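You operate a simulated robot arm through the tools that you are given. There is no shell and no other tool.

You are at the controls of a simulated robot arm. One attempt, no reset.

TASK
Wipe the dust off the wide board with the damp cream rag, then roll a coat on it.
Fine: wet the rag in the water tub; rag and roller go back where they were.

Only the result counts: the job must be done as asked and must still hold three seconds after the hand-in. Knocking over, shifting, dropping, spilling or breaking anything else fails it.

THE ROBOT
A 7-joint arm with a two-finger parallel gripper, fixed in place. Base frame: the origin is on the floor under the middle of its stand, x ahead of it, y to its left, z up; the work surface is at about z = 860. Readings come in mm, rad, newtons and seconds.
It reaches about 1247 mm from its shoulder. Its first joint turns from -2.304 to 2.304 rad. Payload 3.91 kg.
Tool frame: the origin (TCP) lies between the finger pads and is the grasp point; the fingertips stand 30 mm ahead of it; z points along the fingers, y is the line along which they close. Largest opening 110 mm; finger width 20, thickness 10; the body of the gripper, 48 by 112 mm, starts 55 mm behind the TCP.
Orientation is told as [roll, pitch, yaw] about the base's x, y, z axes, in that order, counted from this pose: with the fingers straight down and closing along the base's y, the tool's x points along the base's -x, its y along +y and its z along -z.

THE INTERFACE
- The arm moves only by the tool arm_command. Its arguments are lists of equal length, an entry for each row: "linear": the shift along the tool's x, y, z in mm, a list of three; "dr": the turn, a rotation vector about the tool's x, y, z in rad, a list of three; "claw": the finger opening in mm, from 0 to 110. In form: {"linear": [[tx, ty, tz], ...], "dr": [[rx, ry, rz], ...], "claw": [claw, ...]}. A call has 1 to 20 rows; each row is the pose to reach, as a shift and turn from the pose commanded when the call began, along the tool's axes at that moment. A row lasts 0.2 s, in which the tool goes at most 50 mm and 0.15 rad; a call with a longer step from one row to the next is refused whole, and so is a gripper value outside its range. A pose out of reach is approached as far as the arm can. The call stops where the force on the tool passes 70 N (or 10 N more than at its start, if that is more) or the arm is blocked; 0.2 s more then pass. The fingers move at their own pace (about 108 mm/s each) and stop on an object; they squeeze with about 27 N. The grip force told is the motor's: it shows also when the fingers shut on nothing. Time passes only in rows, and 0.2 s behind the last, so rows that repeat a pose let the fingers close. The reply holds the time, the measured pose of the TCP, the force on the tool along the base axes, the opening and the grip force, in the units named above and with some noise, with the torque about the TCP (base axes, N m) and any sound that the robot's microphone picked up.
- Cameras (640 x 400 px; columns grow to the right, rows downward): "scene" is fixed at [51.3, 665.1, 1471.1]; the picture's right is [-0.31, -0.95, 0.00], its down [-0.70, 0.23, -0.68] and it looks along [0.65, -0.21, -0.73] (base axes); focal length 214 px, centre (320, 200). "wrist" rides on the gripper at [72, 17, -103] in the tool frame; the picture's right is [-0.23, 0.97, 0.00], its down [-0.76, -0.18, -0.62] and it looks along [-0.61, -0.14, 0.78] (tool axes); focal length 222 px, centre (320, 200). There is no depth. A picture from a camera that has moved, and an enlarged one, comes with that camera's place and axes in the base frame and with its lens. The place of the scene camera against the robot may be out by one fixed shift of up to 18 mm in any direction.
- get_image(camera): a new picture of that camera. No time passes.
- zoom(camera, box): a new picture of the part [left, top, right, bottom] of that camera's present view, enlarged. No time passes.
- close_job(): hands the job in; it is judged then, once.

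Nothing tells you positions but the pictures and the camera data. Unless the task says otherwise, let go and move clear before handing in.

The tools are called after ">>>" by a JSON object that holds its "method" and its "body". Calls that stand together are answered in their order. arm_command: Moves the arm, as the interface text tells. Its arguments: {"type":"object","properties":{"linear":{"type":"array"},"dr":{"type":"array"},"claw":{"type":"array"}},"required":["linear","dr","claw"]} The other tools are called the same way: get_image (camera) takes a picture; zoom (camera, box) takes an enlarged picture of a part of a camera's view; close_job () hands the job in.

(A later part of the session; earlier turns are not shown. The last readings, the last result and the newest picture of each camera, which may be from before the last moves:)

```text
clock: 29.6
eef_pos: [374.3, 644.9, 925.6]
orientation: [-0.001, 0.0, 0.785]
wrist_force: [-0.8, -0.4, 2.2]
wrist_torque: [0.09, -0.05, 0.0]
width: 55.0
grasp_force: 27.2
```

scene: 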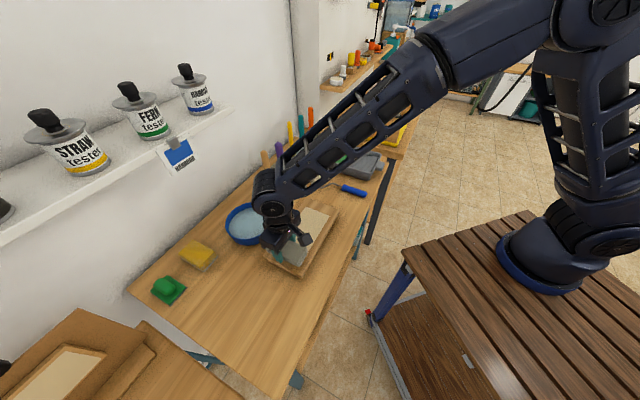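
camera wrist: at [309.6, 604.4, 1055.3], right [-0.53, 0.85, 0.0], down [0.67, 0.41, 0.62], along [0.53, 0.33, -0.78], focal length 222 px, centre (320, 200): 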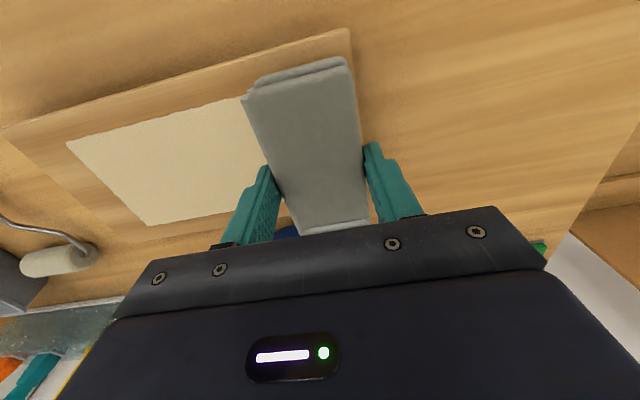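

The contact is light at 2 N. I'll add about 1 mm and sweep to the right along the board, then check the force and the surface.

>>> {"method": "arm_command", "body": {"linear": [[0, 0, 0.6], [0, 0, 1.2], [0, -6, 1.2], [0, -14, 1.2], [0, -24, 1.2], [0, -34, 1.2], [0, -44, 1.2], [0, -54, 1.2], [0, -64, 1.2], [0, -74, 1.2], [0, -74, 1.2]], "dr": [[0, 0, 0], [0, 0, 0], [0, 0, 0], [0, 0, 0], [0, 0, 0], [0, 0, 0], [0, 0, 0], [0, 0, 0], [0, 0, 0], [0, 0, 0], [0, 0, 0]], "claw": [30, 30, 30, 30, 30, 30, 30, 30, 30, 30, 30]}}

>>> {"method": "get_image", "body": {"camera": "wrist"}}

>>> {"method": "zoom", "body": {"camera": "scene", "box": [220, 160, 380, 300]}}

```text
clock: 32.0
eef_pos: [426.5, 592.9, 924.3]
orientation: [0.0, -0.001, 0.785]
wrist_force: [-4.0, 2.3, 15.6]
wrist_torque: [0.07, 0.13, 0.02]
width: 54.8
grasp_force: 26.9
```

```text
taken
camera wrist: at [362.6, 552.5, 1027.7], right [-0.53, 0.85, 0.0], down [0.66, 0.41, 0.62], along [0.53, 0.33, -0.78], focal length 222 px, centre (320, 200)
```

wrist: 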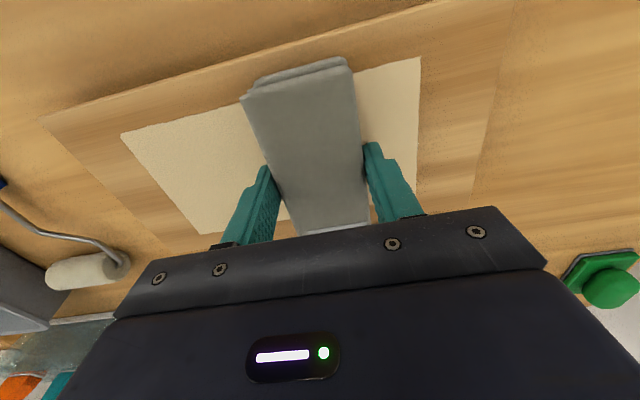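

```text
2.86 times, centred on (300, 230) of scene
camera zoom: at [51.3, 665.1, 1471.1], right [-0.31, -0.95, 0.0], down [-0.7, 0.23, -0.68], along [0.65, -0.21, -0.73], focal length 613 px, centre (377, 114)
```

zoom: 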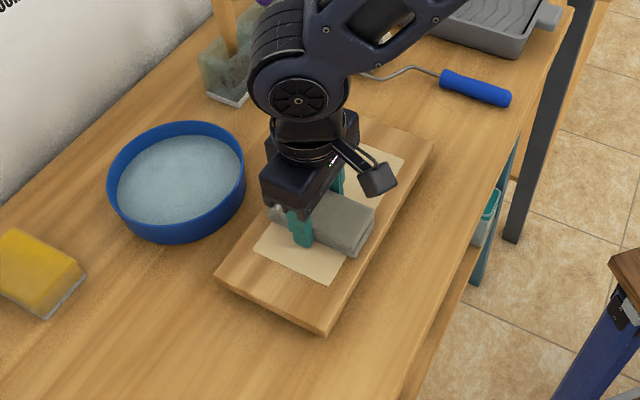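

>>> {"method": "zoom", "body": {"camera": "wrist", "box": [100, 30, 440, 240]}}

```text
1.88 times, centred on (270, 135) of wrist
camera zoom: at [362.6, 552.5, 1027.7], right [-0.53, 0.85, 0.0], down [0.66, 0.41, 0.62], along [0.53, 0.33, -0.78], focal length 418 px, centre (414, 322)
```

zoom: 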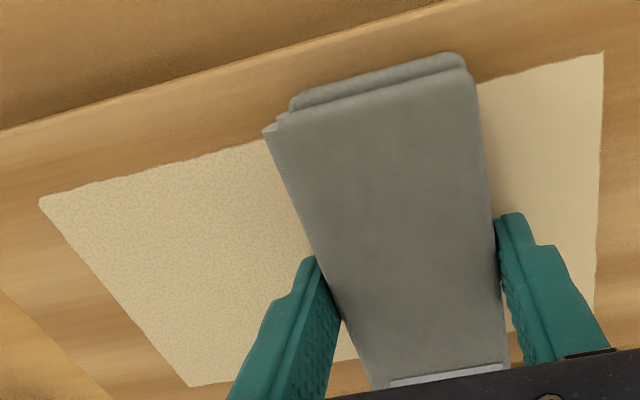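

The wiped part on the right is smooth and the untouched part is still speckled with dust, so wiping works. I'll continue the sweep to the right end.

>>> {"method": "arm_command", "body": {"linear": [[0, -8, -0.6], [0, -18, -0.6], [0, -28, -0.6], [0, -38, -0.6], [0, -48, -0.6], [0, -58, -0.6], [0, -68, -0.6], [0, -78, -0.6], [0, -88, -0.6], [0, -98, -0.6], [0, -108, -0.6], [0, -118, -0.6], [0, -128, -0.6], [0, -138, -0.6], [0, -138, -0.6]], "dr": [[0, 0, 0], [0, 0, 0], [0, 0, 0], [0, 0, 0], [0, 0, 0], [0, 0, 0], [0, 0, 0], [0, 0, 0], [0, 0, 0], [0, 0, 0], [0, 0, 0], [0, 0, 0], [0, 0, 0], [0, 0, 0], [0, 0, 0]], "claw": [30, 30, 30, 30, 30, 30, 30, 30, 30, 30, 30, 30, 30, 30, 30]}}

>>> {"method": "zoom", "body": {"camera": "wrist", "box": [200, 0, 640, 260]}}

>>> {"method": "zoom", "body": {"camera": "scene", "box": [220, 160, 380, 300]}}

```text
clock: 35.2
eef_pos: [522.1, 494.5, 924.6]
orientation: [-0.001, 0.0, 0.784]
wrist_force: [-3.9, 4.8, 21.6]
wrist_torque: [0.24, 0.06, 0.02]
width: 54.8
grasp_force: 26.9
```

```text
1.45 times, centred on (420, 130) of wrist
camera zoom: at [458.9, 454.4, 1027.4], right [-0.53, 0.85, 0.0], down [0.66, 0.41, 0.62], along [0.53, 0.33, -0.78], focal length 323 px, centre (174, 302)
```

zoom: 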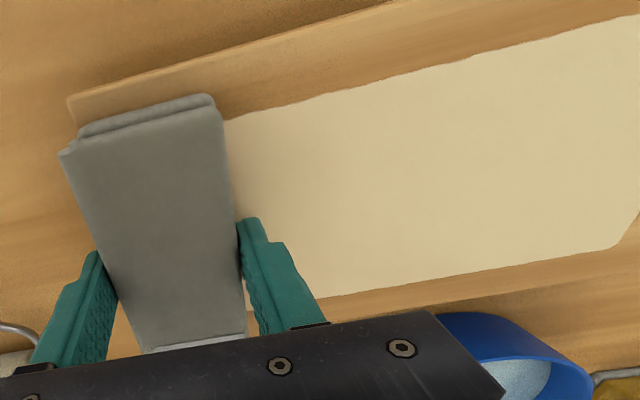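

```text
2.86 times, centred on (300, 230) of scene
camera zoom: at [51.3, 665.1, 1471.1], right [-0.31, -0.95, 0.0], down [-0.7, 0.23, -0.68], along [0.65, -0.21, -0.73], focal length 613 px, centre (377, 114)
```

zoom: 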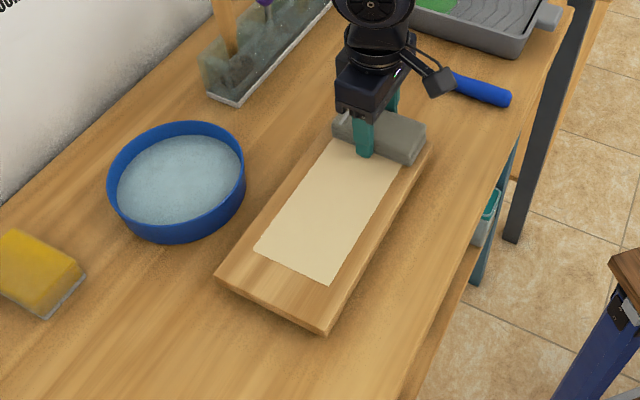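

The whole field looks smooth now. I'll make a return pass shifted 8 mm toward the wall with lighter pressure, so the far edge is covered too.

>>> {"method": "arm_command", "body": {"linear": [[-4, 0, -1], [-8, 4, -1], [-8, 16, -1], [-8, 28, -1], [-8, 40, -1], [-8, 52, -1], [-8, 64, -1], [-8, 76, -1], [-8, 88, -1], [-8, 100, -1], [-8, 112, -1], [-8, 124, -1], [-8, 136, -1], [-8, 148, -1], [-8, 160, -1], [-8, 172, -1], [-8, 184, -1], [-8, 196, -1], [-8, 208, -1], [-8, 212, -1]], "dr": [[0, 0, 0], [0, 0, 0], [0, 0, 0], [0, 0, 0], [0, 0, 0], [0, 0, 0], [0, 0, 0], [0, 0, 0], [0, 0, 0], [0, 0, 0], [0, 0, 0], [0, 0, 0], [0, 0, 0], [0, 0, 0], [0, 0, 0], [0, 0, 0], [0, 0, 0], [0, 0, 0], [0, 0, 0], [0, 0, 0]], "claw": [30, 30, 30, 30, 30, 30, 30, 30, 30, 30, 30, 30, 30, 30, 30, 30, 30, 30, 30, 30]}}

>>> {"method": "zoom", "body": {"camera": "wrist", "box": [0, 0, 440, 260]}}

>>> {"method": "zoom", "body": {"camera": "scene", "box": [220, 160, 380, 300]}}

```text
clock: 39.4
eef_pos: [379.6, 651.4, 925.7]
orientation: [0.0, 0.002, 0.785]
wrist_force: [0.3, 0.6, -0.1]
wrist_torque: [-0.02, 0.0, 0.01]
width: 54.8
grasp_force: 27.1
```

```text
1.45 times, centred on (220, 130) of wrist
camera zoom: at [315.8, 610.9, 1028.5], right [-0.53, 0.85, 0.0], down [0.67, 0.41, 0.62], along [0.53, 0.33, -0.78], focal length 323 px, centre (466, 302)
```

zoom: 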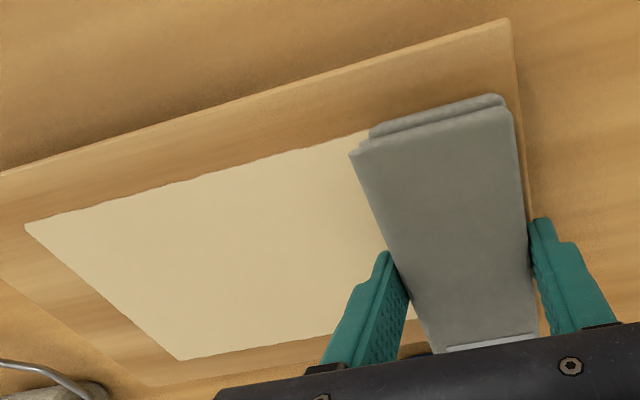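

```text
2.86 times, centred on (300, 230) of scene
camera zoom: at [51.3, 665.1, 1471.1], right [-0.31, -0.95, 0.0], down [-0.7, 0.23, -0.68], along [0.65, -0.21, -0.73], focal length 613 px, centre (377, 114)
```

zoom: 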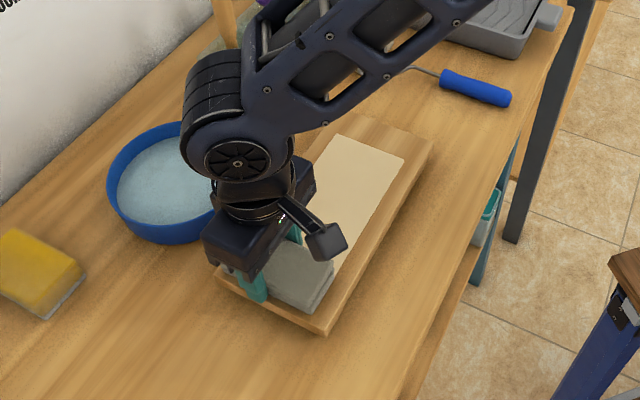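

The board looks clean and hasn't moved. I'll lift off and check it from a little higher before returning the rag.

>>> {"method": "arm_command", "body": {"linear": [[0, 0, -20], [0, 0, -50], [0, 0, -80], [0, 40, -90], [8, 80, -90], [15, 120, -90], [22, 163, -90], [22, 163, -90]], "dr": [[0, 0, 0], [0, 0, 0], [0, 0, 0], [0, 0, 0], [0, 0, 0], [0, 0, 0], [0, 0, 0], [0, 0, 0]], "claw": [30, 30, 30, 30, 30, 30, 30, 30]}}

>>> {"method": "zoom", "body": {"camera": "wrist", "box": [0, 40, 300, 260]}}

>>> {"method": "zoom", "body": {"camera": "scene", "box": [220, 160, 380, 300]}}

```text
clock: 41.2
eef_pos: [249.3, 751.0, 1013.8]
orientation: [-0.001, 0.0, 0.784]
wrist_force: [-0.3, 0.1, 0.1]
wrist_torque: [-0.01, 0.01, 0.0]
width: 54.9
grasp_force: 27.2
```

```text
1.82 times, centred on (150, 150) of wrist
camera zoom: at [184.4, 710.6, 1118.4], right [-0.53, 0.85, 0.0], down [0.67, 0.41, 0.62], along [0.53, 0.33, -0.78], focal length 404 px, centre (629, 291)
```

zoom: 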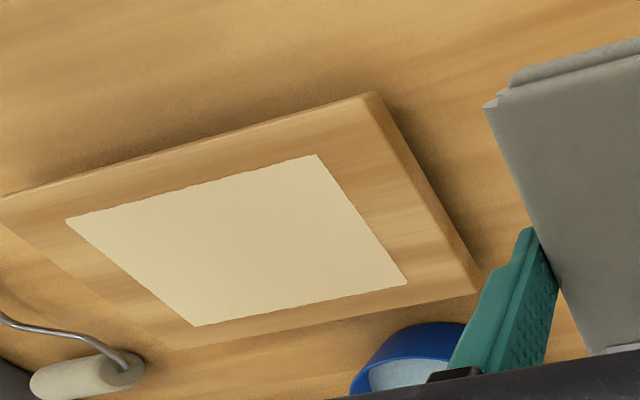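

```text
2.86 times, centred on (300, 230) of scene
camera zoom: at [51.3, 665.1, 1471.1], right [-0.31, -0.95, 0.0], down [-0.7, 0.23, -0.68], along [0.65, -0.21, -0.73], focal length 613 px, centre (377, 114)
```

zoom: 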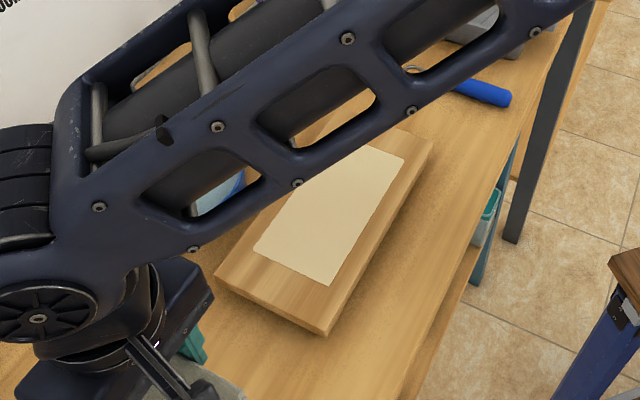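

The board is smooth all over. Now I'll put the rag back at its original spot, coming down gently.

>>> {"method": "arm_command", "body": {"linear": [[0, 0, 40], [0, 0, 80], [0, 0, 105], [0, 0, 112], [0, 0, 115], [0, 0, 115]], "dr": [[0, 0, 0], [0, 0, 0], [0, 0, 0], [0, 0, 0], [0, 0, 0], [0, 0, 0]], "claw": [30, 30, 30, 30, 30, 30]}}

```text
clock: 42.6
eef_pos: [248.5, 751.5, 901.0]
orientation: [0.0, 0.001, 0.782]
wrist_force: [-0.8, 0.4, -0.8]
wrist_torque: [-0.04, 0.02, 0.0]
width: 54.7
grasp_force: 26.8
```

>>> {"method": "arm_command", "body": {"linear": [[0, 0, 1.5], [0, 0, 3], [0, 0, 4.5], [0, 0, 4.5]], "dr": [[0, 0, 0], [0, 0, 0], [0, 0, 0], [0, 0, 0]], "claw": [30, 30, 30, 30]}}

```text
clock: 43.6
eef_pos: [247.7, 752.0, 895.1]
orientation: [-0.001, 0.001, 0.784]
wrist_force: [0.1, 0.6, 0.5]
wrist_torque: [0.0, -0.02, -0.03]
width: 54.8
grasp_force: 26.6
```

The rag is within about a millimetre of the bench. I'll go a touch lower to feel contact before letting go.

>>> {"method": "arm_command", "body": {"linear": [[0, 0, 1], [0, 0, 1.5], [0, 0, 1.5]], "dr": [[0, 0, 0], [0, 0, 0], [0, 0, 0]], "claw": [30, 30, 30]}}

```text
clock: 44.4
eef_pos: [249.0, 751.4, 894.7]
orientation: [0.001, 0.0, 0.784]
wrist_force: [-0.3, 0.1, 0.6]
wrist_torque: [0.01, -0.01, 0.01]
width: 54.7
grasp_force: 26.7
```

>>> {"method": "arm_command", "body": {"linear": [[0, 0, 0.7], [0, 0, 1.2], [0, 0, 1.2]], "dr": [[0, 0, 0], [0, 0, 0], [0, 0, 0]], "claw": [30, 30, 30]}}

```text
clock: 45.2
eef_pos: [248.0, 750.7, 892.6]
orientation: [-0.001, 0.001, 0.786]
wrist_force: [-0.3, 0.6, -0.1]
wrist_torque: [0.01, 0.05, 0.01]
width: 54.7
grasp_force: 27.2
```

>>> {"method": "arm_command", "body": {"linear": [[0, 0, 0.5], [0, 0, 0.9], [0, 0, 0.9]], "dr": [[0, 0, 0], [0, 0, 0], [0, 0, 0]], "claw": [30, 30, 30]}}

>>> {"method": "zoom", "body": {"camera": "scene", "box": [200, 260, 300, 340]}}

```text
clock: 46.0
eef_pos: [249.3, 750.9, 892.2]
orientation: [0.0, 0.001, 0.783]
wrist_force: [0.8, -1.5, 6.5]
wrist_torque: [-0.04, -0.01, -0.01]
width: 54.9
grasp_force: 27.2
```

```text
5.00 times, centred on (250, 300) of scene
camera zoom: at [51.3, 665.1, 1471.1], right [-0.31, -0.95, 0.0], down [-0.7, 0.23, -0.68], along [0.65, -0.21, -0.73], focal length 1072 px, centre (670, -300)
```

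zoom: 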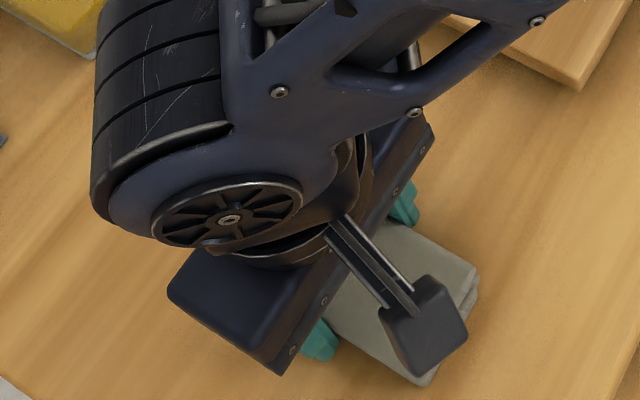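

The rag is down, with 6.5 N of contact. I'll open the fingers and lift straight away.

>>> {"method": "arm_command", "body": {"linear": [[0, 0, -0.5], [0, 0, -0.5], [0, 0, -0.5], [0, 0, -0.5], [0, 0, -20], [0, 0, -60], [0, 0, -100], [0, 0, -100]], "dr": [[0, 0, 0], [0, 0, 0], [0, 0, 0], [0, 0, 0], [0, 0, 0], [0, 0, 0], [0, 0, 0], [0, 0, 0]], "claw": [70, 90, 110, 110, 110, 110, 110, 110]}}

>>> {"method": "get_image", "body": {"camera": "wrist"}}

```text
clock: 47.8
eef_pos: [249.3, 754.2, 993.4]
orientation: [-0.001, 0.001, 0.783]
wrist_force: [0.7, 0.6, -0.4]
wrist_torque: [-0.01, -0.02, 0.01]
width: 110.1
grasp_force: 0.0
```

```text
taken
camera wrist: at [184.7, 713.5, 1096.7], right [-0.53, 0.85, 0.0], down [0.67, 0.41, 0.62], along [0.53, 0.33, -0.78], focal length 222 px, centre (320, 200)
```

wrist: 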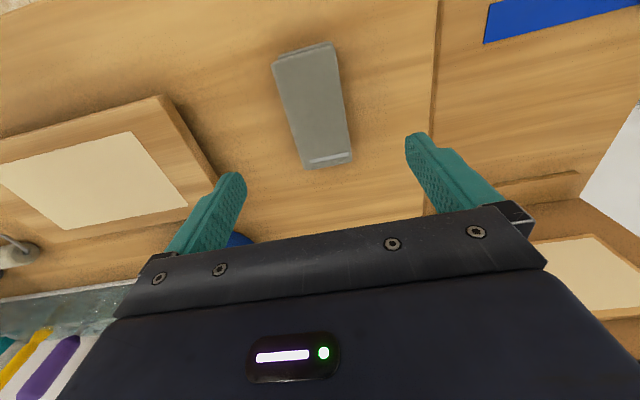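

The rag is back where it was, and the clean board is untouched. Next is the roller. I'll go up and across to survey the roller and the paint tray.

>>> {"method": "arm_command", "body": {"linear": [[0, -20, -40], [6, -60, -70], [12, -100, -100], [18, -145, -120], [25, -190, -140], [32, -235, -160], [40, -280, -180], [48, -325, -200], [56, -370, -207], [64, -415, -207], [72, -460, -207], [80, -500, -207], [80, -520, -207], [80, -520, -207]], "dr": [[0, 0, 0], [0, 0, 0], [0, 0, 0], [0, 0, 0], [0, 0, 0], [0, 0, 0], [0, 0, 0], [0, 0, 0], [0, 0, 0], [0, 0, 0], [0, 0, 0], [0, 0, 0], [0, 0, 0], [0, 0, 0]], "claw": [110, 110, 110, 110, 110, 110, 110, 110, 110, 110, 110, 110, 110, 110]}}

>>> {"method": "get_image", "body": {"camera": "wrist"}}

>>> {"method": "get_image", "body": {"camera": "scene"}}

```text
refused: row 2 steps farther than a row can; nothing moved
```

```text
taken
camera wrist: at [184.7, 713.5, 1096.7], right [-0.53, 0.85, 0.0], down [0.67, 0.41, 0.62], along [0.53, 0.33, -0.78], focal length 222 px, centre (320, 200)
```

wrist: 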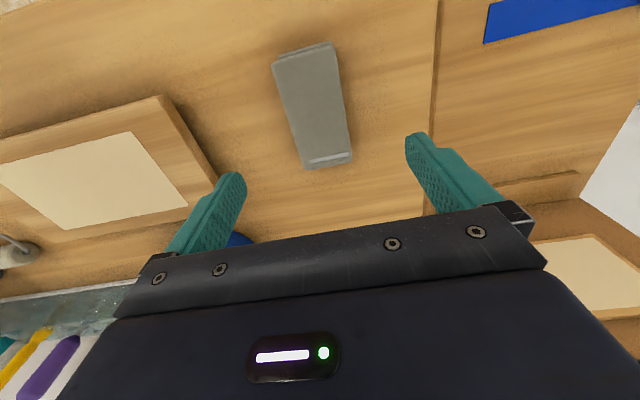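

```text
taken
```

scene: 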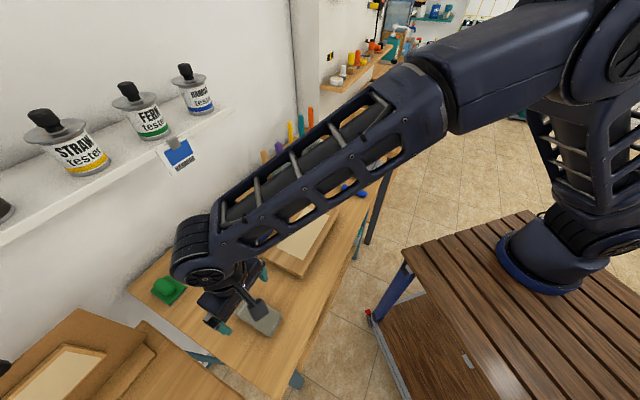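

One step was too long, so the whole call was refused and nothing moved. I'll send the same move again with smaller steps.

>>> {"method": "arm_command", "body": {"linear": [[0, -10, -40], [4, -35, -75], [8, -65, -105], [13, -100, -130], [18, -138, -152], [24, -176, -172], [30, -215, -190], [37, -255, -205], [44, -300, -207], [51, -345, -207], [58, -390, -207], [65, -435, -207], [73, -480, -207], [80, -520, -207], [80, -520, -207]], "dr": [[0, 0, 0], [0, 0, 0], [0, 0, 0], [0, 0, 0], [0, 0, 0], [0, 0, 0], [0, 0, 0], [0, 0, 0], [0, 0, 0], [0, 0, 0], [0, 0, 0], [0, 0, 0], [0, 0, 0], [0, 0, 0], [0, 0, 0]], "claw": [110, 110, 110, 110, 110, 110, 110, 110, 110, 110, 110, 110, 110, 110, 110]}}

>>> {"method": "get_image", "body": {"camera": "wrist"}}

>>> {"method": "get_image", "body": {"camera": "scene"}}

```text
clock: 51.0
eef_pos: [559.8, 325.1, 1199.4]
orientation: [-0.002, 0.0, 0.786]
wrist_force: [-0.3, -0.2, 0.4]
wrist_torque: [0.04, 0.0, 0.01]
width: 110.0
grasp_force: 0.0
```

```text
taken
camera wrist: at [496.0, 285.7, 1302.8], right [-0.53, 0.85, 0.0], down [0.66, 0.41, 0.62], along [0.53, 0.33, -0.78], focal length 222 px, centre (320, 200)
```

wrist: 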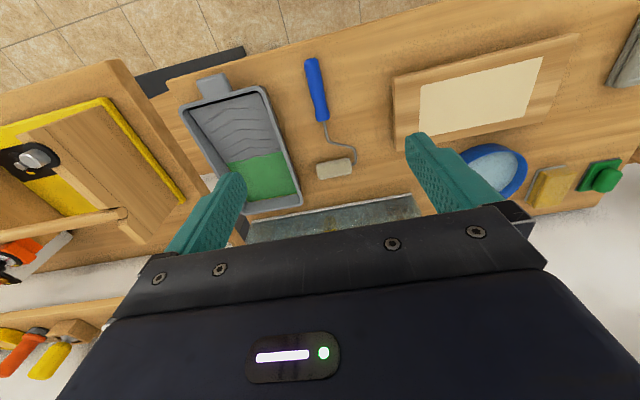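

```text
taken
```

scene: 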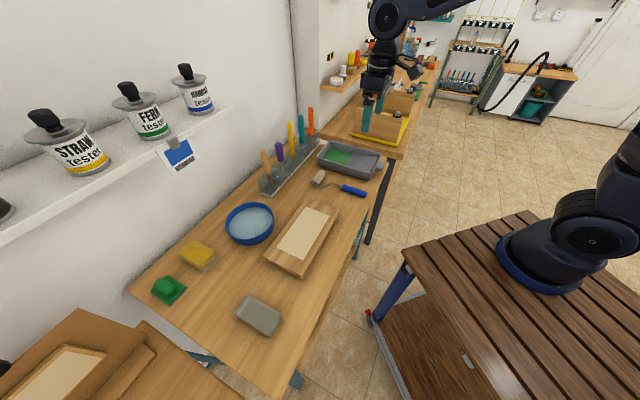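

I have a clear view of the roller and tray. I'll zoom in to measure them.

>>> {"method": "zoom", "body": {"camera": "wrist", "box": [160, 40, 400, 220]}}

>>> {"method": "zoom", "body": {"camera": "wrist", "box": [280, 40, 380, 190]}}

>>> {"method": "zoom", "body": {"camera": "scene", "box": [250, 120, 400, 220]}}

```text
2.22 times, centred on (280, 130) of wrist
camera zoom: at [496.0, 285.7, 1302.8], right [-0.53, 0.85, 0.0], down [0.66, 0.41, 0.62], along [0.53, 0.33, -0.78], focal length 494 px, centre (409, 356)
```

zoom: 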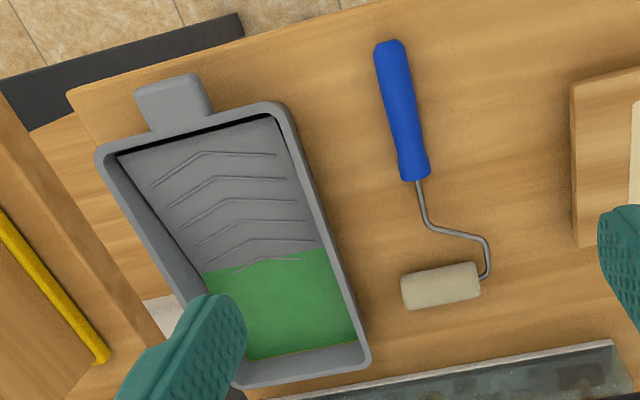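

```text
2.67 times, centred on (330, 115) of wrist
camera zoom: at [496.0, 285.7, 1302.8], right [-0.53, 0.85, 0.0], down [0.66, 0.41, 0.62], along [0.53, 0.33, -0.78], focal length 592 px, centre (293, 427)
```

zoom: 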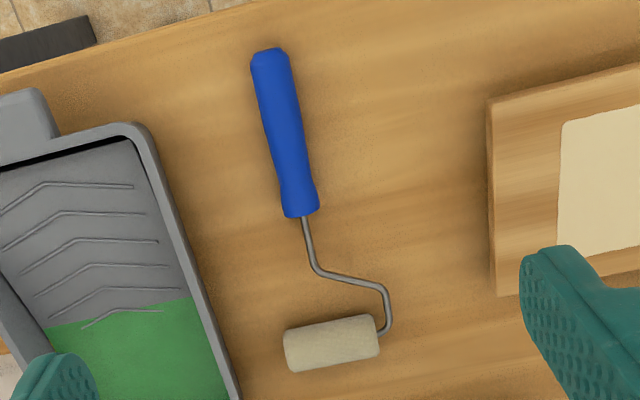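

```text
4.00 times, centred on (325, 170) of scene
camera zoom: at [51.3, 665.1, 1471.1], right [-0.31, -0.95, 0.0], down [-0.7, 0.23, -0.68], along [0.65, -0.21, -0.73], focal length 858 px, centre (300, 320)
```

zoom: 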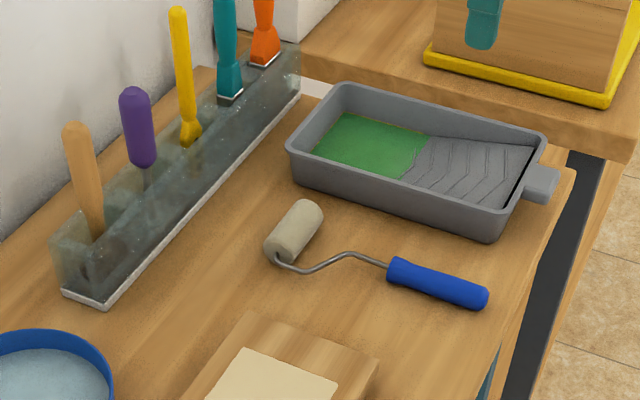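

The roller handle runs from about (545, 299) to (619, 369), with the sleeve near (693, 447) and about 75 mm long. The paint well is at the wall end of the tray. I'll move over the inner part of the handle with a narrower opening so I stay clear of the tray.

>>> {"method": "arm_command", "body": {"linear": [[-12, -3, 45], [-24, -5, 90], [-35, -8, 130], [-46, -10, 160], [-46, -10, 170], [-46, -10, 170]], "dr": [[0, 0, 0.01], [0, 0, 0.02], [0, 0, 0.03], [0, 0, 0.035], [0, 0, 0.035], [0, 0, 0.035]], "claw": [90, 70, 60, 60, 60, 60]}}

>>> {"method": "get_image", "body": {"camera": "wrist"}}

>>> {"method": "zoom", "body": {"camera": "wrist", "box": [220, 0, 420, 200]}}

```text
clock: 52.4
eef_pos: [598.4, 352.2, 1029.4]
orientation: [-0.002, 0.001, 0.748]
wrist_force: [-0.4, -0.3, -0.5]
wrist_torque: [-0.03, 0.0, 0.01]
width: 60.0
grasp_force: 0.0
```

```text
taken
camera wrist: at [533.2, 314.0, 1131.8], right [-0.5, 0.87, 0.0], down [0.68, 0.39, 0.62], along [0.54, 0.31, -0.78], focal length 222 px, centre (320, 200)
```

wrist: 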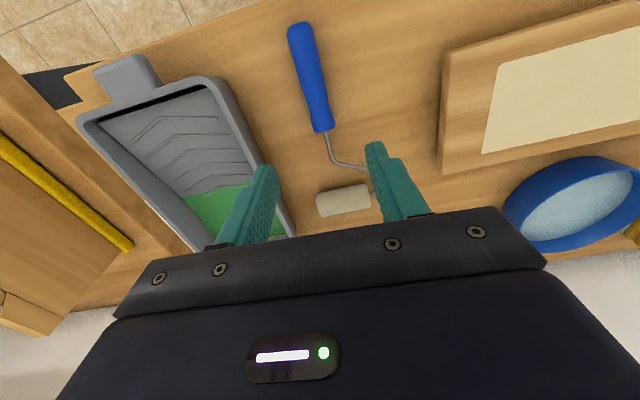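

```text
2.00 times, centred on (320, 100) of wrist
camera zoom: at [533.2, 314.0, 1131.8], right [-0.5, 0.87, 0.0], down [0.68, 0.39, 0.62], along [0.54, 0.31, -0.78], focal length 444 px, centre (320, 400)
```

zoom: 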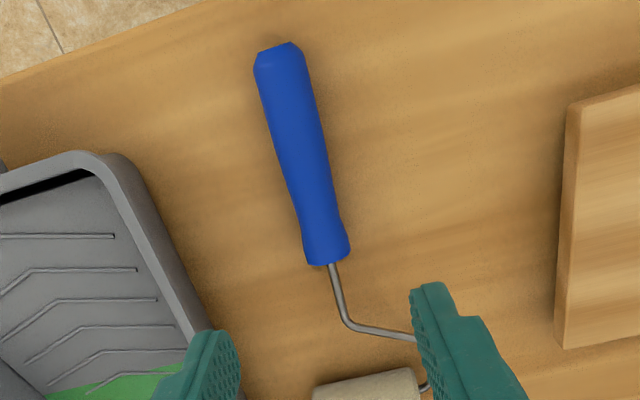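

Both views agree on the handle, and I'm centred on it within 2 mm. I'll go down so the fingers straddle it.

>>> {"method": "arm_command", "body": {"linear": [[0, -1.7, 40], [0, -1.7, 80], [0, -1.7, 115], [0, -1.7, 130], [0, -1.7, 134.5], [0, -1.7, 134.5]], "dr": [[0, 0, 0], [0, 0, 0], [0, 0, 0], [0, 0, 0], [0, 0, 0], [0, 0, 0]], "claw": [60, 60, 60, 60, 60, 60]}}

>>> {"method": "get_image", "body": {"camera": "wrist"}}

>>> {"method": "zoom", "body": {"camera": "scene", "box": [280, 130, 400, 220]}}

```text
clock: 53.8
eef_pos: [601.2, 349.3, 895.5]
orientation: [-0.001, 0.002, 0.748]
wrist_force: [0.0, 1.2, 0.0]
wrist_torque: [-0.01, 0.0, -0.01]
width: 60.0
grasp_force: 0.2
```

```text
taken
camera wrist: at [535.7, 311.5, 998.3], right [-0.5, 0.87, 0.0], down [0.68, 0.39, 0.62], along [0.54, 0.31, -0.78], focal length 222 px, centre (320, 200)
```

wrist: 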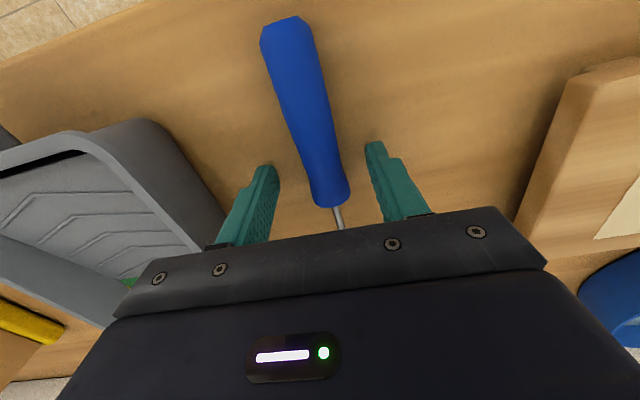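

```text
4.44 times, centred on (340, 175) of scene
camera zoom: at [51.3, 665.1, 1471.1], right [-0.31, -0.95, 0.0], down [-0.7, 0.23, -0.68], along [0.65, -0.21, -0.73], focal length 953 px, centre (231, 311)
```

zoom: 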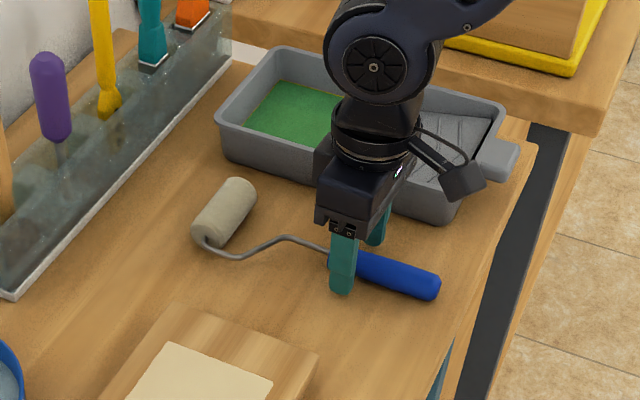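

The fingers straddle the handle near its inner end. I'll close on it.

>>> {"method": "arm_command", "body": {"linear": [[0, 0, 0], [0, 0, 0], [0, 0, 0], [0, 0, 0]], "dr": [[0, 0, 0], [0, 0, 0], [0, 0, 0], [0, 0, 0]], "claw": [40, 20, 5, 5]}}

>>> {"method": "get_image", "body": {"camera": "wrist"}}

```text
clock: 54.8
eef_pos: [600.6, 349.3, 896.1]
orientation: [0.001, 0.003, 0.747]
wrist_force: [-0.2, 0.3, 1.4]
wrist_torque: [-0.02, -0.02, 0.09]
width: 24.1
grasp_force: 26.6
```

```text
taken
camera wrist: at [535.7, 311.5, 998.5], right [-0.5, 0.87, 0.0], down [0.68, 0.39, 0.62], along [0.54, 0.31, -0.78], focal length 222 px, centre (320, 200)
```

wrist: 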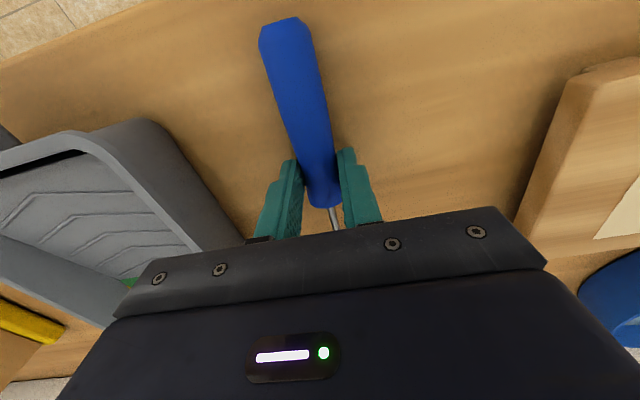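

I have the handle at 24 mm opening. I'll lift a little and check whether the roller droops in the grip.

>>> {"method": "arm_command", "body": {"linear": [[0, 0, -5], [0, 0, -15], [0, 0, -30], [0, 0, -50], [0, 0, -50]], "dr": [[0, 0, 0], [0, 0, 0], [0, 0, 0], [0, 0, 0], [0, 0, 0]], "claw": [5, 5, 5, 5, 5]}}

>>> {"method": "zoom", "body": {"camera": "scene", "box": [280, 130, 400, 220]}}

>>> {"method": "get_image", "body": {"camera": "wrist"}}

```text
clock: 56.0
eef_pos: [600.7, 349.9, 943.8]
orientation: [0.0, 0.002, 0.751]
wrist_force: [1.0, -1.0, -0.2]
wrist_torque: [0.01, 0.01, -0.03]
width: 24.1
grasp_force: 27.0
```

```text
4.44 times, centred on (340, 175) of scene
camera zoom: at [51.3, 665.1, 1471.1], right [-0.31, -0.95, 0.0], down [-0.7, 0.23, -0.68], along [0.65, -0.21, -0.73], focal length 953 px, centre (231, 311)
```

zoom: 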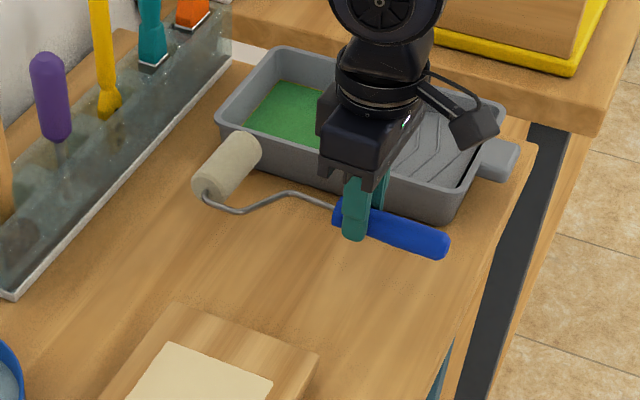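

```text
taken
camera wrist: at [535.6, 312.0, 1047.8], right [-0.5, 0.87, 0.0], down [0.68, 0.39, 0.62], along [0.54, 0.31, -0.78], focal length 222 px, centre (320, 200)
```

wrist: 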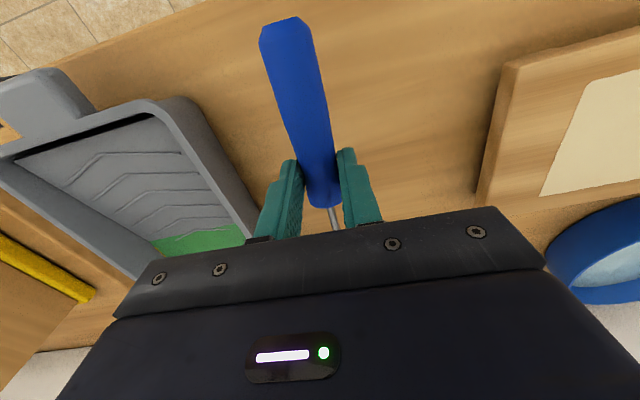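

The roller is held firmly without drooping. I'll raise it well above the tray and square it up with the bench.

>>> {"method": "arm_command", "body": {"linear": [[0, 0, -40], [0, 0, -80], [0, 0, -120], [0, 0, -150], [0, 0, -150]], "dr": [[0, 0, -0.01], [0, 0, -0.02], [0, 0, -0.03], [0, 0, -0.036], [0, 0, -0.036]], "claw": [5, 5, 5, 5, 5]}}

```text
clock: 57.2
eef_pos: [602.1, 350.1, 1095.7]
orientation: [0.0, 0.001, 0.786]
wrist_force: [0.3, -0.5, -0.6]
wrist_torque: [-0.01, 0.01, -0.01]
width: 24.1
grasp_force: 26.9
```

Now I'll tilt the hand so the sleeve points downward and move over the paint well, staying high.

>>> {"method": "arm_command", "body": {"linear": [[0, -20, 0], [-2, -45, 0], [-4, -70, 0], [-7, -95, 0], [-9, -120, 0], [-11, -140, 10], [-12.7, -159, 25], [-12.7, -159, 35], [-12.7, -159, 35]], "dr": [[0, 0.07, 0], [0, 0.14, 0], [0, 0.21, 0], [0, 0.28, 0], [0, 0.35, 0], [0, 0.42, 0], [0, 0.5, 0], [0, 0.5, 0], [0, 0.5, 0]], "claw": [5, 5, 5, 5, 5, 5, 5, 5, 5]}}

>>> {"method": "get_image", "body": {"camera": "scene"}}

>>> {"method": "zoom", "body": {"camera": "scene", "box": [280, 90, 430, 200]}}

>>> {"method": "get_image", "body": {"camera": "wrist"}}

```text
clock: 59.2
eef_pos: [722.0, 248.2, 1057.4]
orientation: [0.001, 0.5, 0.784]
wrist_force: [0.1, 0.1, -0.5]
wrist_torque: [0.02, -0.02, -0.01]
width: 23.8
grasp_force: 26.7
```

```text
taken
```

scene: 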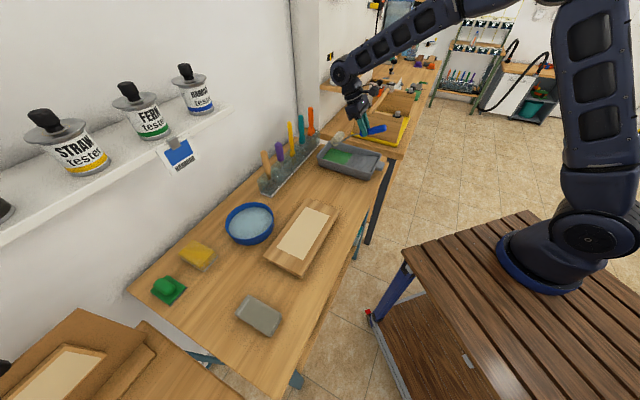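

```text
3.64 times, centred on (355, 145) of scene
camera zoom: at [51.3, 665.1, 1471.1], right [-0.31, -0.95, 0.0], down [-0.7, 0.23, -0.68], along [0.65, -0.21, -0.73], focal length 780 px, centre (193, 400)
```

zoom: 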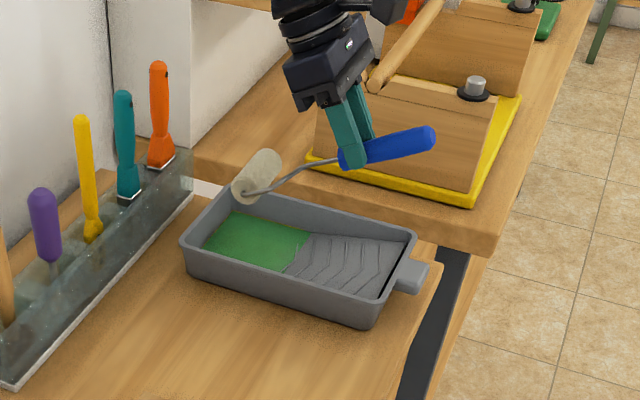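

```text
taken
camera wrist: at [700.1, 249.0, 1183.6], right [-0.55, 0.83, -0.11], down [0.81, 0.56, 0.18], along [0.21, 0.01, -0.98], focal length 222 px, centre (320, 200)
```

wrist: 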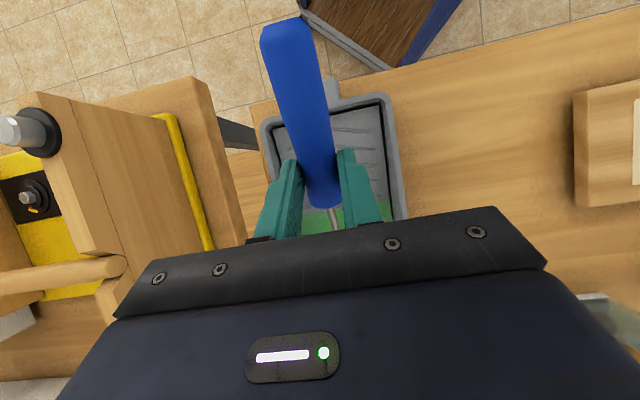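

My model of the sleeve's position matches the scene view to within a few pixels. The paint surface looks to be around z ≈ 897. I'll lower the sleeve to just above it.

>>> {"method": "arm_command", "body": {"linear": [[0, 0, 15], [-6, 0, 30], [-13, 0, 42], [-19.3, 0, 52], [-19.3, 0, 52]], "dr": [[0, 0, 0], [0, 0, 0], [0, 0, 0], [0, 0, 0], [0, 0, 0]], "claw": [5, 5, 5, 5, 5]}}

>>> {"method": "zoom", "body": {"camera": "scene", "box": [300, 110, 400, 190]}}

```text
clock: 60.4
eef_pos: [715.7, 241.2, 1005.8]
orientation: [0.0, 0.501, 0.786]
wrist_force: [-0.1, 0.9, -0.8]
wrist_torque: [0.01, -0.02, 0.03]
width: 24.1
grasp_force: 27.0
```

```text
5.00 times, centred on (350, 150) of scene
camera zoom: at [51.3, 665.1, 1471.1], right [-0.31, -0.95, 0.0], down [-0.7, 0.23, -0.68], along [0.65, -0.21, -0.73], focal length 1072 px, centre (170, 450)
```

zoom: 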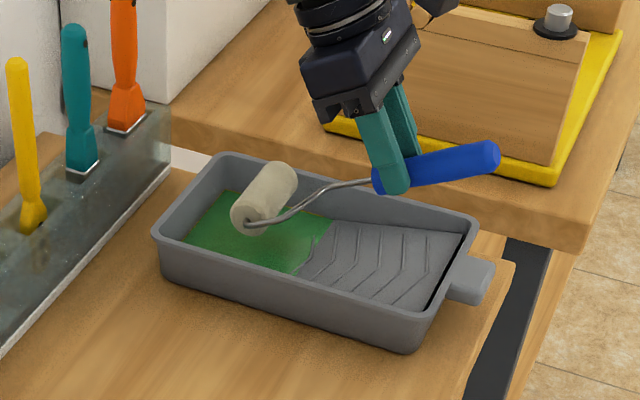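

The sleeve hovers just above the pool, inside the tray walls. I'll lower it slowly, watching force and colour.

>>> {"method": "arm_command", "body": {"linear": [[-1.4, 0, 2.6], [-2.9, 0, 5.3], [-4.3, 0, 7.9], [-4.8, 0, 8.8], [-4.8, 0, 8.8]], "dr": [[0, 0, 0], [0, 0, 0], [0, 0, 0], [0, 0, 0], [0, 0, 0]], "claw": [5, 5, 5, 5, 5]}}

>>> {"method": "zoom", "body": {"camera": "scene", "box": [300, 110, 400, 190]}}

```text
clock: 61.6
eef_pos: [717.1, 240.6, 995.4]
orientation: [0.001, 0.501, 0.786]
wrist_force: [0.4, 0.1, -0.8]
wrist_torque: [0.0, 0.02, 0.03]
width: 23.9
grasp_force: 27.2
```

```text
5.00 times, centred on (350, 150) of scene
camera zoom: at [51.3, 665.1, 1471.1], right [-0.31, -0.95, 0.0], down [-0.7, 0.23, -0.68], along [0.65, -0.21, -0.73], focal length 1072 px, centre (170, 450)
```

zoom: 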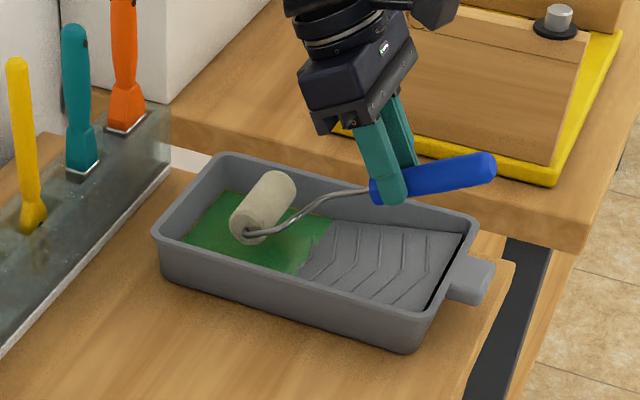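

No contact yet. I'll go a few more millimetres down.

>>> {"method": "arm_command", "body": {"linear": [[-1.4, 0, 2.6], [-2.4, 0, 4.4], [-3.4, 0, 6.2], [-3.8, 0, 7.0], [-3.8, 0, 7.0]], "dr": [[0, 0, 0], [0, 0, 0], [0, 0, 0], [0, 0, 0], [0, 0, 0]], "claw": [5, 5, 5, 5, 5]}}

>>> {"method": "zoom", "body": {"camera": "scene", "box": [300, 110, 400, 190]}}

```text
clock: 62.8
eef_pos: [716.1, 240.8, 987.1]
orientation: [0.0, 0.502, 0.785]
wrist_force: [-0.5, 0.6, -0.8]
wrist_torque: [0.03, -0.01, 0.0]
width: 23.9
grasp_force: 26.9
```

```text
5.00 times, centred on (350, 150) of scene
camera zoom: at [51.3, 665.1, 1471.1], right [-0.31, -0.95, 0.0], down [-0.7, 0.23, -0.68], along [0.65, -0.21, -0.73], focal length 1072 px, centre (170, 450)
```

zoom: 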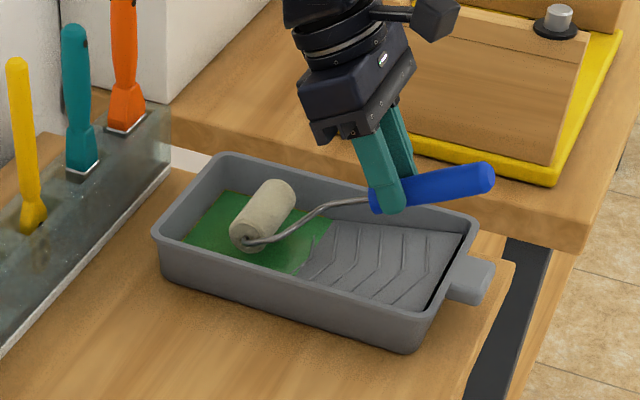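

>>> {"method": "arm_command", "body": {"linear": [[-1.0, 0, 1.8], [-1.9, 0, 3.5], [-2.9, 0, 5.3], [-3.4, 0, 6.2], [-3.4, 0, 6.2]], "dr": [[0, 0, 0], [0, 0, 0], [0, 0, 0], [0, 0, 0], [0, 0, 0]], "claw": [5, 5, 5, 5, 5]}}

>>> {"method": "zoom", "body": {"camera": "scene", "box": [300, 110, 400, 190]}}

```text
clock: 64.0
eef_pos: [716.7, 241.5, 980.4]
orientation: [0.001, 0.501, 0.784]
wrist_force: [-1.0, 0.3, -0.6]
wrist_torque: [0.01, 0.01, 0.03]
width: 24.2
grasp_force: 27.2
```

```text
5.00 times, centred on (350, 150) of scene
camera zoom: at [51.3, 665.1, 1471.1], right [-0.31, -0.95, 0.0], down [-0.7, 0.23, -0.68], along [0.65, -0.21, -0.73], focal length 1072 px, centre (170, 450)
```

zoom: 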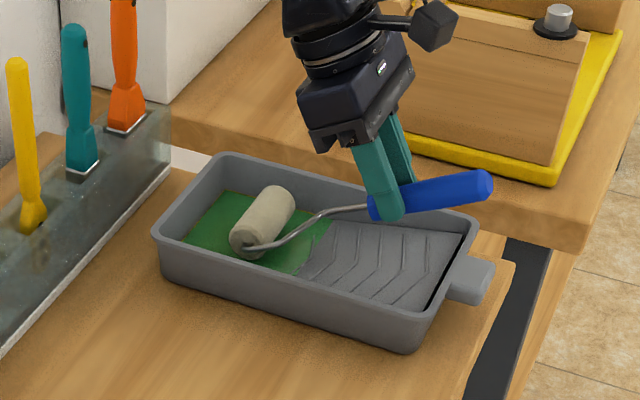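

The sleeve should be about at the paint surface. I'll centre it a little better in the well and keep lowering.

>>> {"method": "arm_command", "body": {"linear": [[0, -4, 0], [0, -8, 0], [-1.4, -8, 2.6], [-2.4, -8, 4.4], [-3.4, -8, 6.2], [-3.4, -8, 6.2]], "dr": [[0, 0, 0], [0, 0, 0], [0, 0, 0], [0, 0, 0], [0, 0, 0], [0, 0, 0]], "claw": [5, 5, 5, 5, 5, 5]}}

>>> {"method": "zoom", "body": {"camera": "scene", "box": [300, 110, 400, 190]}}

```text
clock: 65.4
eef_pos: [719.8, 235.0, 973.4]
orientation: [0.001, 0.502, 0.786]
wrist_force: [0.1, 0.5, -0.9]
wrist_torque: [-0.03, 0.03, 0.02]
width: 24.1
grasp_force: 27.0
```

```text
5.00 times, centred on (350, 150) of scene
camera zoom: at [51.3, 665.1, 1471.1], right [-0.31, -0.95, 0.0], down [-0.7, 0.23, -0.68], along [0.65, -0.21, -0.73], focal length 1072 px, centre (170, 450)
```

zoom: 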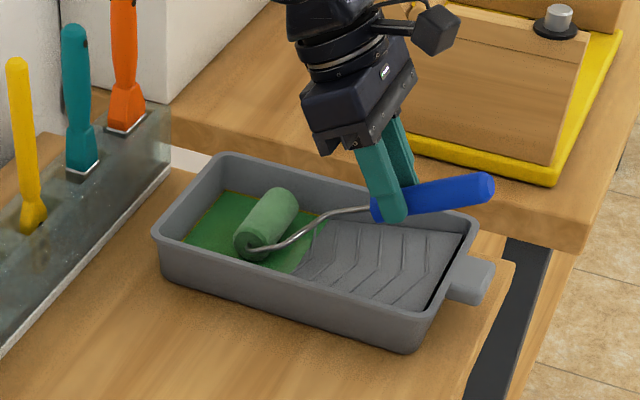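

The sleeve has picked up green paint. I'll roll it gently back and forth in the well to load it evenly.

>>> {"method": "arm_command", "body": {"linear": [[-0.5, 0, 1], [-1, 0, 1.8], [3.4, 0, -0.6], [7.8, 0, -3], [12.2, 0, -5.4], [7.8, 0, -3], [3.4, 0, -0.6], [-1, 0, 1.8], [-5.4, 0, 4.2], [-9.8, 0, 6.6], [-5.4, 0, 4.2], [-1, 0, 1.8], [-1, 0, 1.8]], "dr": [[0, 0, 0], [0, 0, 0], [0, 0, 0], [0, 0, 0], [0, 0, 0], [0, 0, 0], [0, 0, 0], [0, 0, 0], [0, 0, 0], [0, 0, 0], [0, 0, 0], [0, 0, 0], [0, 0, 0]], "claw": [5, 5, 5, 5, 5, 5, 5, 5, 5, 5, 5, 5, 5]}}

>>> {"method": "zoom", "body": {"camera": "scene", "box": [300, 110, 400, 190]}}

```text
clock: 68.2
eef_pos: [722.4, 235.0, 971.0]
orientation: [0.002, 0.499, 0.786]
wrist_force: [0.2, 0.0, -1.6]
wrist_torque: [0.01, -0.03, 0.01]
width: 24.1
grasp_force: 27.2
```

```text
5.00 times, centred on (350, 150) of scene
camera zoom: at [51.3, 665.1, 1471.1], right [-0.31, -0.95, 0.0], down [-0.7, 0.23, -0.68], along [0.65, -0.21, -0.73], focal length 1072 px, centre (170, 450)
```

zoom: 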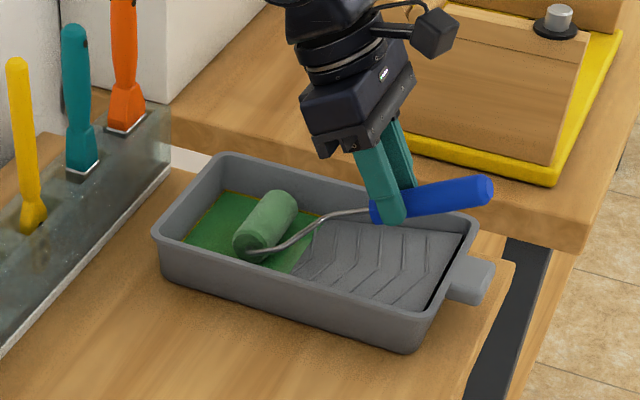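

The sleeve is evenly coated. I'll lift it out and hold it over the tray for a second to check for drips.

>>> {"method": "arm_command", "body": {"linear": [[4.8, 0, -8.8], [14.4, 0, -26.3], [26.3, 0, -48.3], [38.3, 0, -70.2], [49.8, 0, -91.3], [49.8, 0, -91.3], [49.8, 0, -91.3], [49.8, 0, -91.3], [49.8, 0, -91.3], [49.8, 0, -91.3]], "dr": [[0, 0, 0], [0, 0, 0], [0, 0, 0], [0, 0, 0], [0, 0, 0], [0, 0, 0], [0, 0, 0], [0, 0, 0], [0, 0, 0], [0, 0, 0]], "claw": [5, 5, 5, 5, 5, 5, 5, 5, 5, 5]}}

>>> {"method": "zoom", "body": {"camera": "scene", "box": [280, 90, 430, 200]}}

```text
clock: 70.4
eef_pos: [721.6, 233.5, 1073.0]
orientation: [-0.001, 0.5, 0.785]
wrist_force: [-0.2, 0.2, -0.1]
wrist_torque: [-0.01, -0.03, -0.01]
width: 24.1
grasp_force: 26.9
```

```text
3.64 times, centred on (355, 145) of scene
camera zoom: at [51.3, 665.1, 1471.1], right [-0.31, -0.95, 0.0], down [-0.7, 0.23, -0.68], along [0.65, -0.21, -0.73], focal length 780 px, centre (193, 400)
```

zoom: 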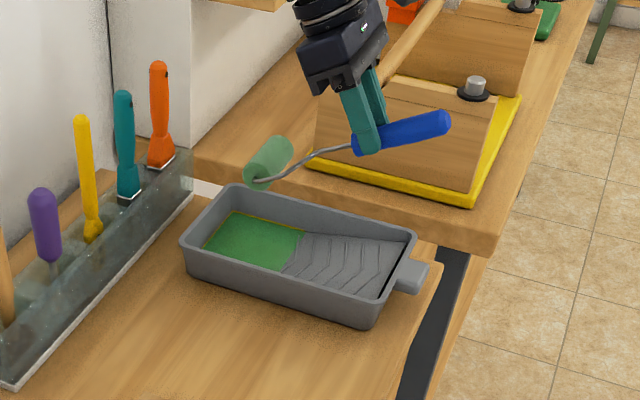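

No drips at all. I'll carry the roller across to the right part of the board, keeping high on the way.

>>> {"method": "arm_command", "body": {"linear": [[7, 44, 4], [14, 88, 8], [21, 132, 12], [28, 177, 15], [35, 221, 19], [42, 265, 23], [49, 310, 27], [56.6, 354, 31], [56.6, 354, 31]], "dr": [[0, 0, 0], [0, 0, 0], [0, 0, 0], [0, 0, 0], [0, 0, 0], [0, 0, 0], [0, 0, 0], [0, 0, 0], [0, 0, 0]], "claw": [5, 5, 5, 5, 5, 5, 5, 5, 5]}}

>>> {"method": "zoom", "body": {"camera": "scene", "box": [220, 150, 400, 290]}}

>>> {"method": "get_image", "body": {"camera": "wrist"}}

```text
clock: 72.4
eef_pos: [424.4, 440.8, 1074.9]
orientation: [0.0, 0.5, 0.785]
wrist_force: [0.1, 0.1, -0.4]
wrist_torque: [-0.02, 0.01, -0.01]
width: 24.3
grasp_force: 26.7
```

```text
2.86 times, centred on (310, 220) of scene
camera zoom: at [51.3, 665.1, 1471.1], right [-0.31, -0.95, 0.0], down [-0.7, 0.23, -0.68], along [0.65, -0.21, -0.73], focal length 613 px, centre (349, 143)
```

zoom: 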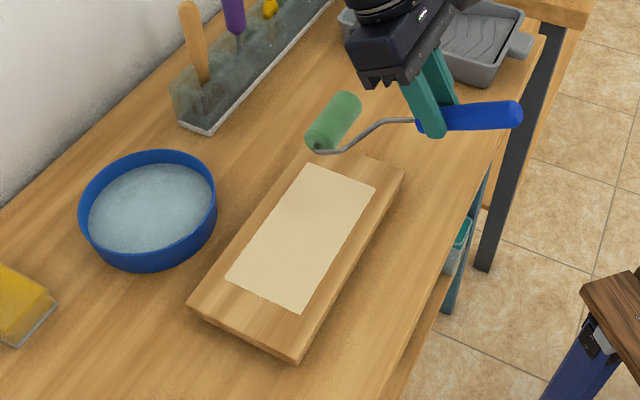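

```text
taken
camera wrist: at [403.0, 442.3, 1200.1], right [-0.55, 0.83, -0.11], down [0.81, 0.56, 0.18], along [0.21, 0.01, -0.98], focal length 222 px, centre (320, 200)
```

wrist: 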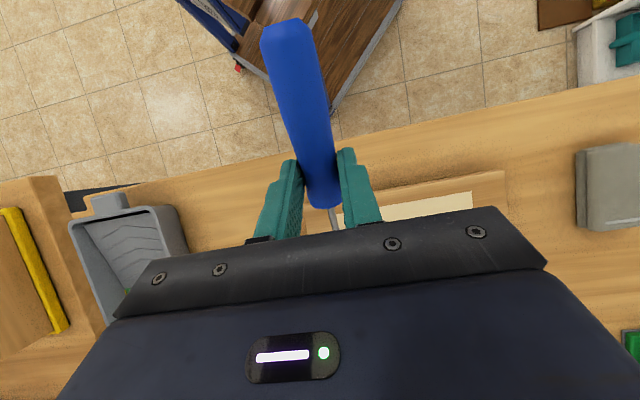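

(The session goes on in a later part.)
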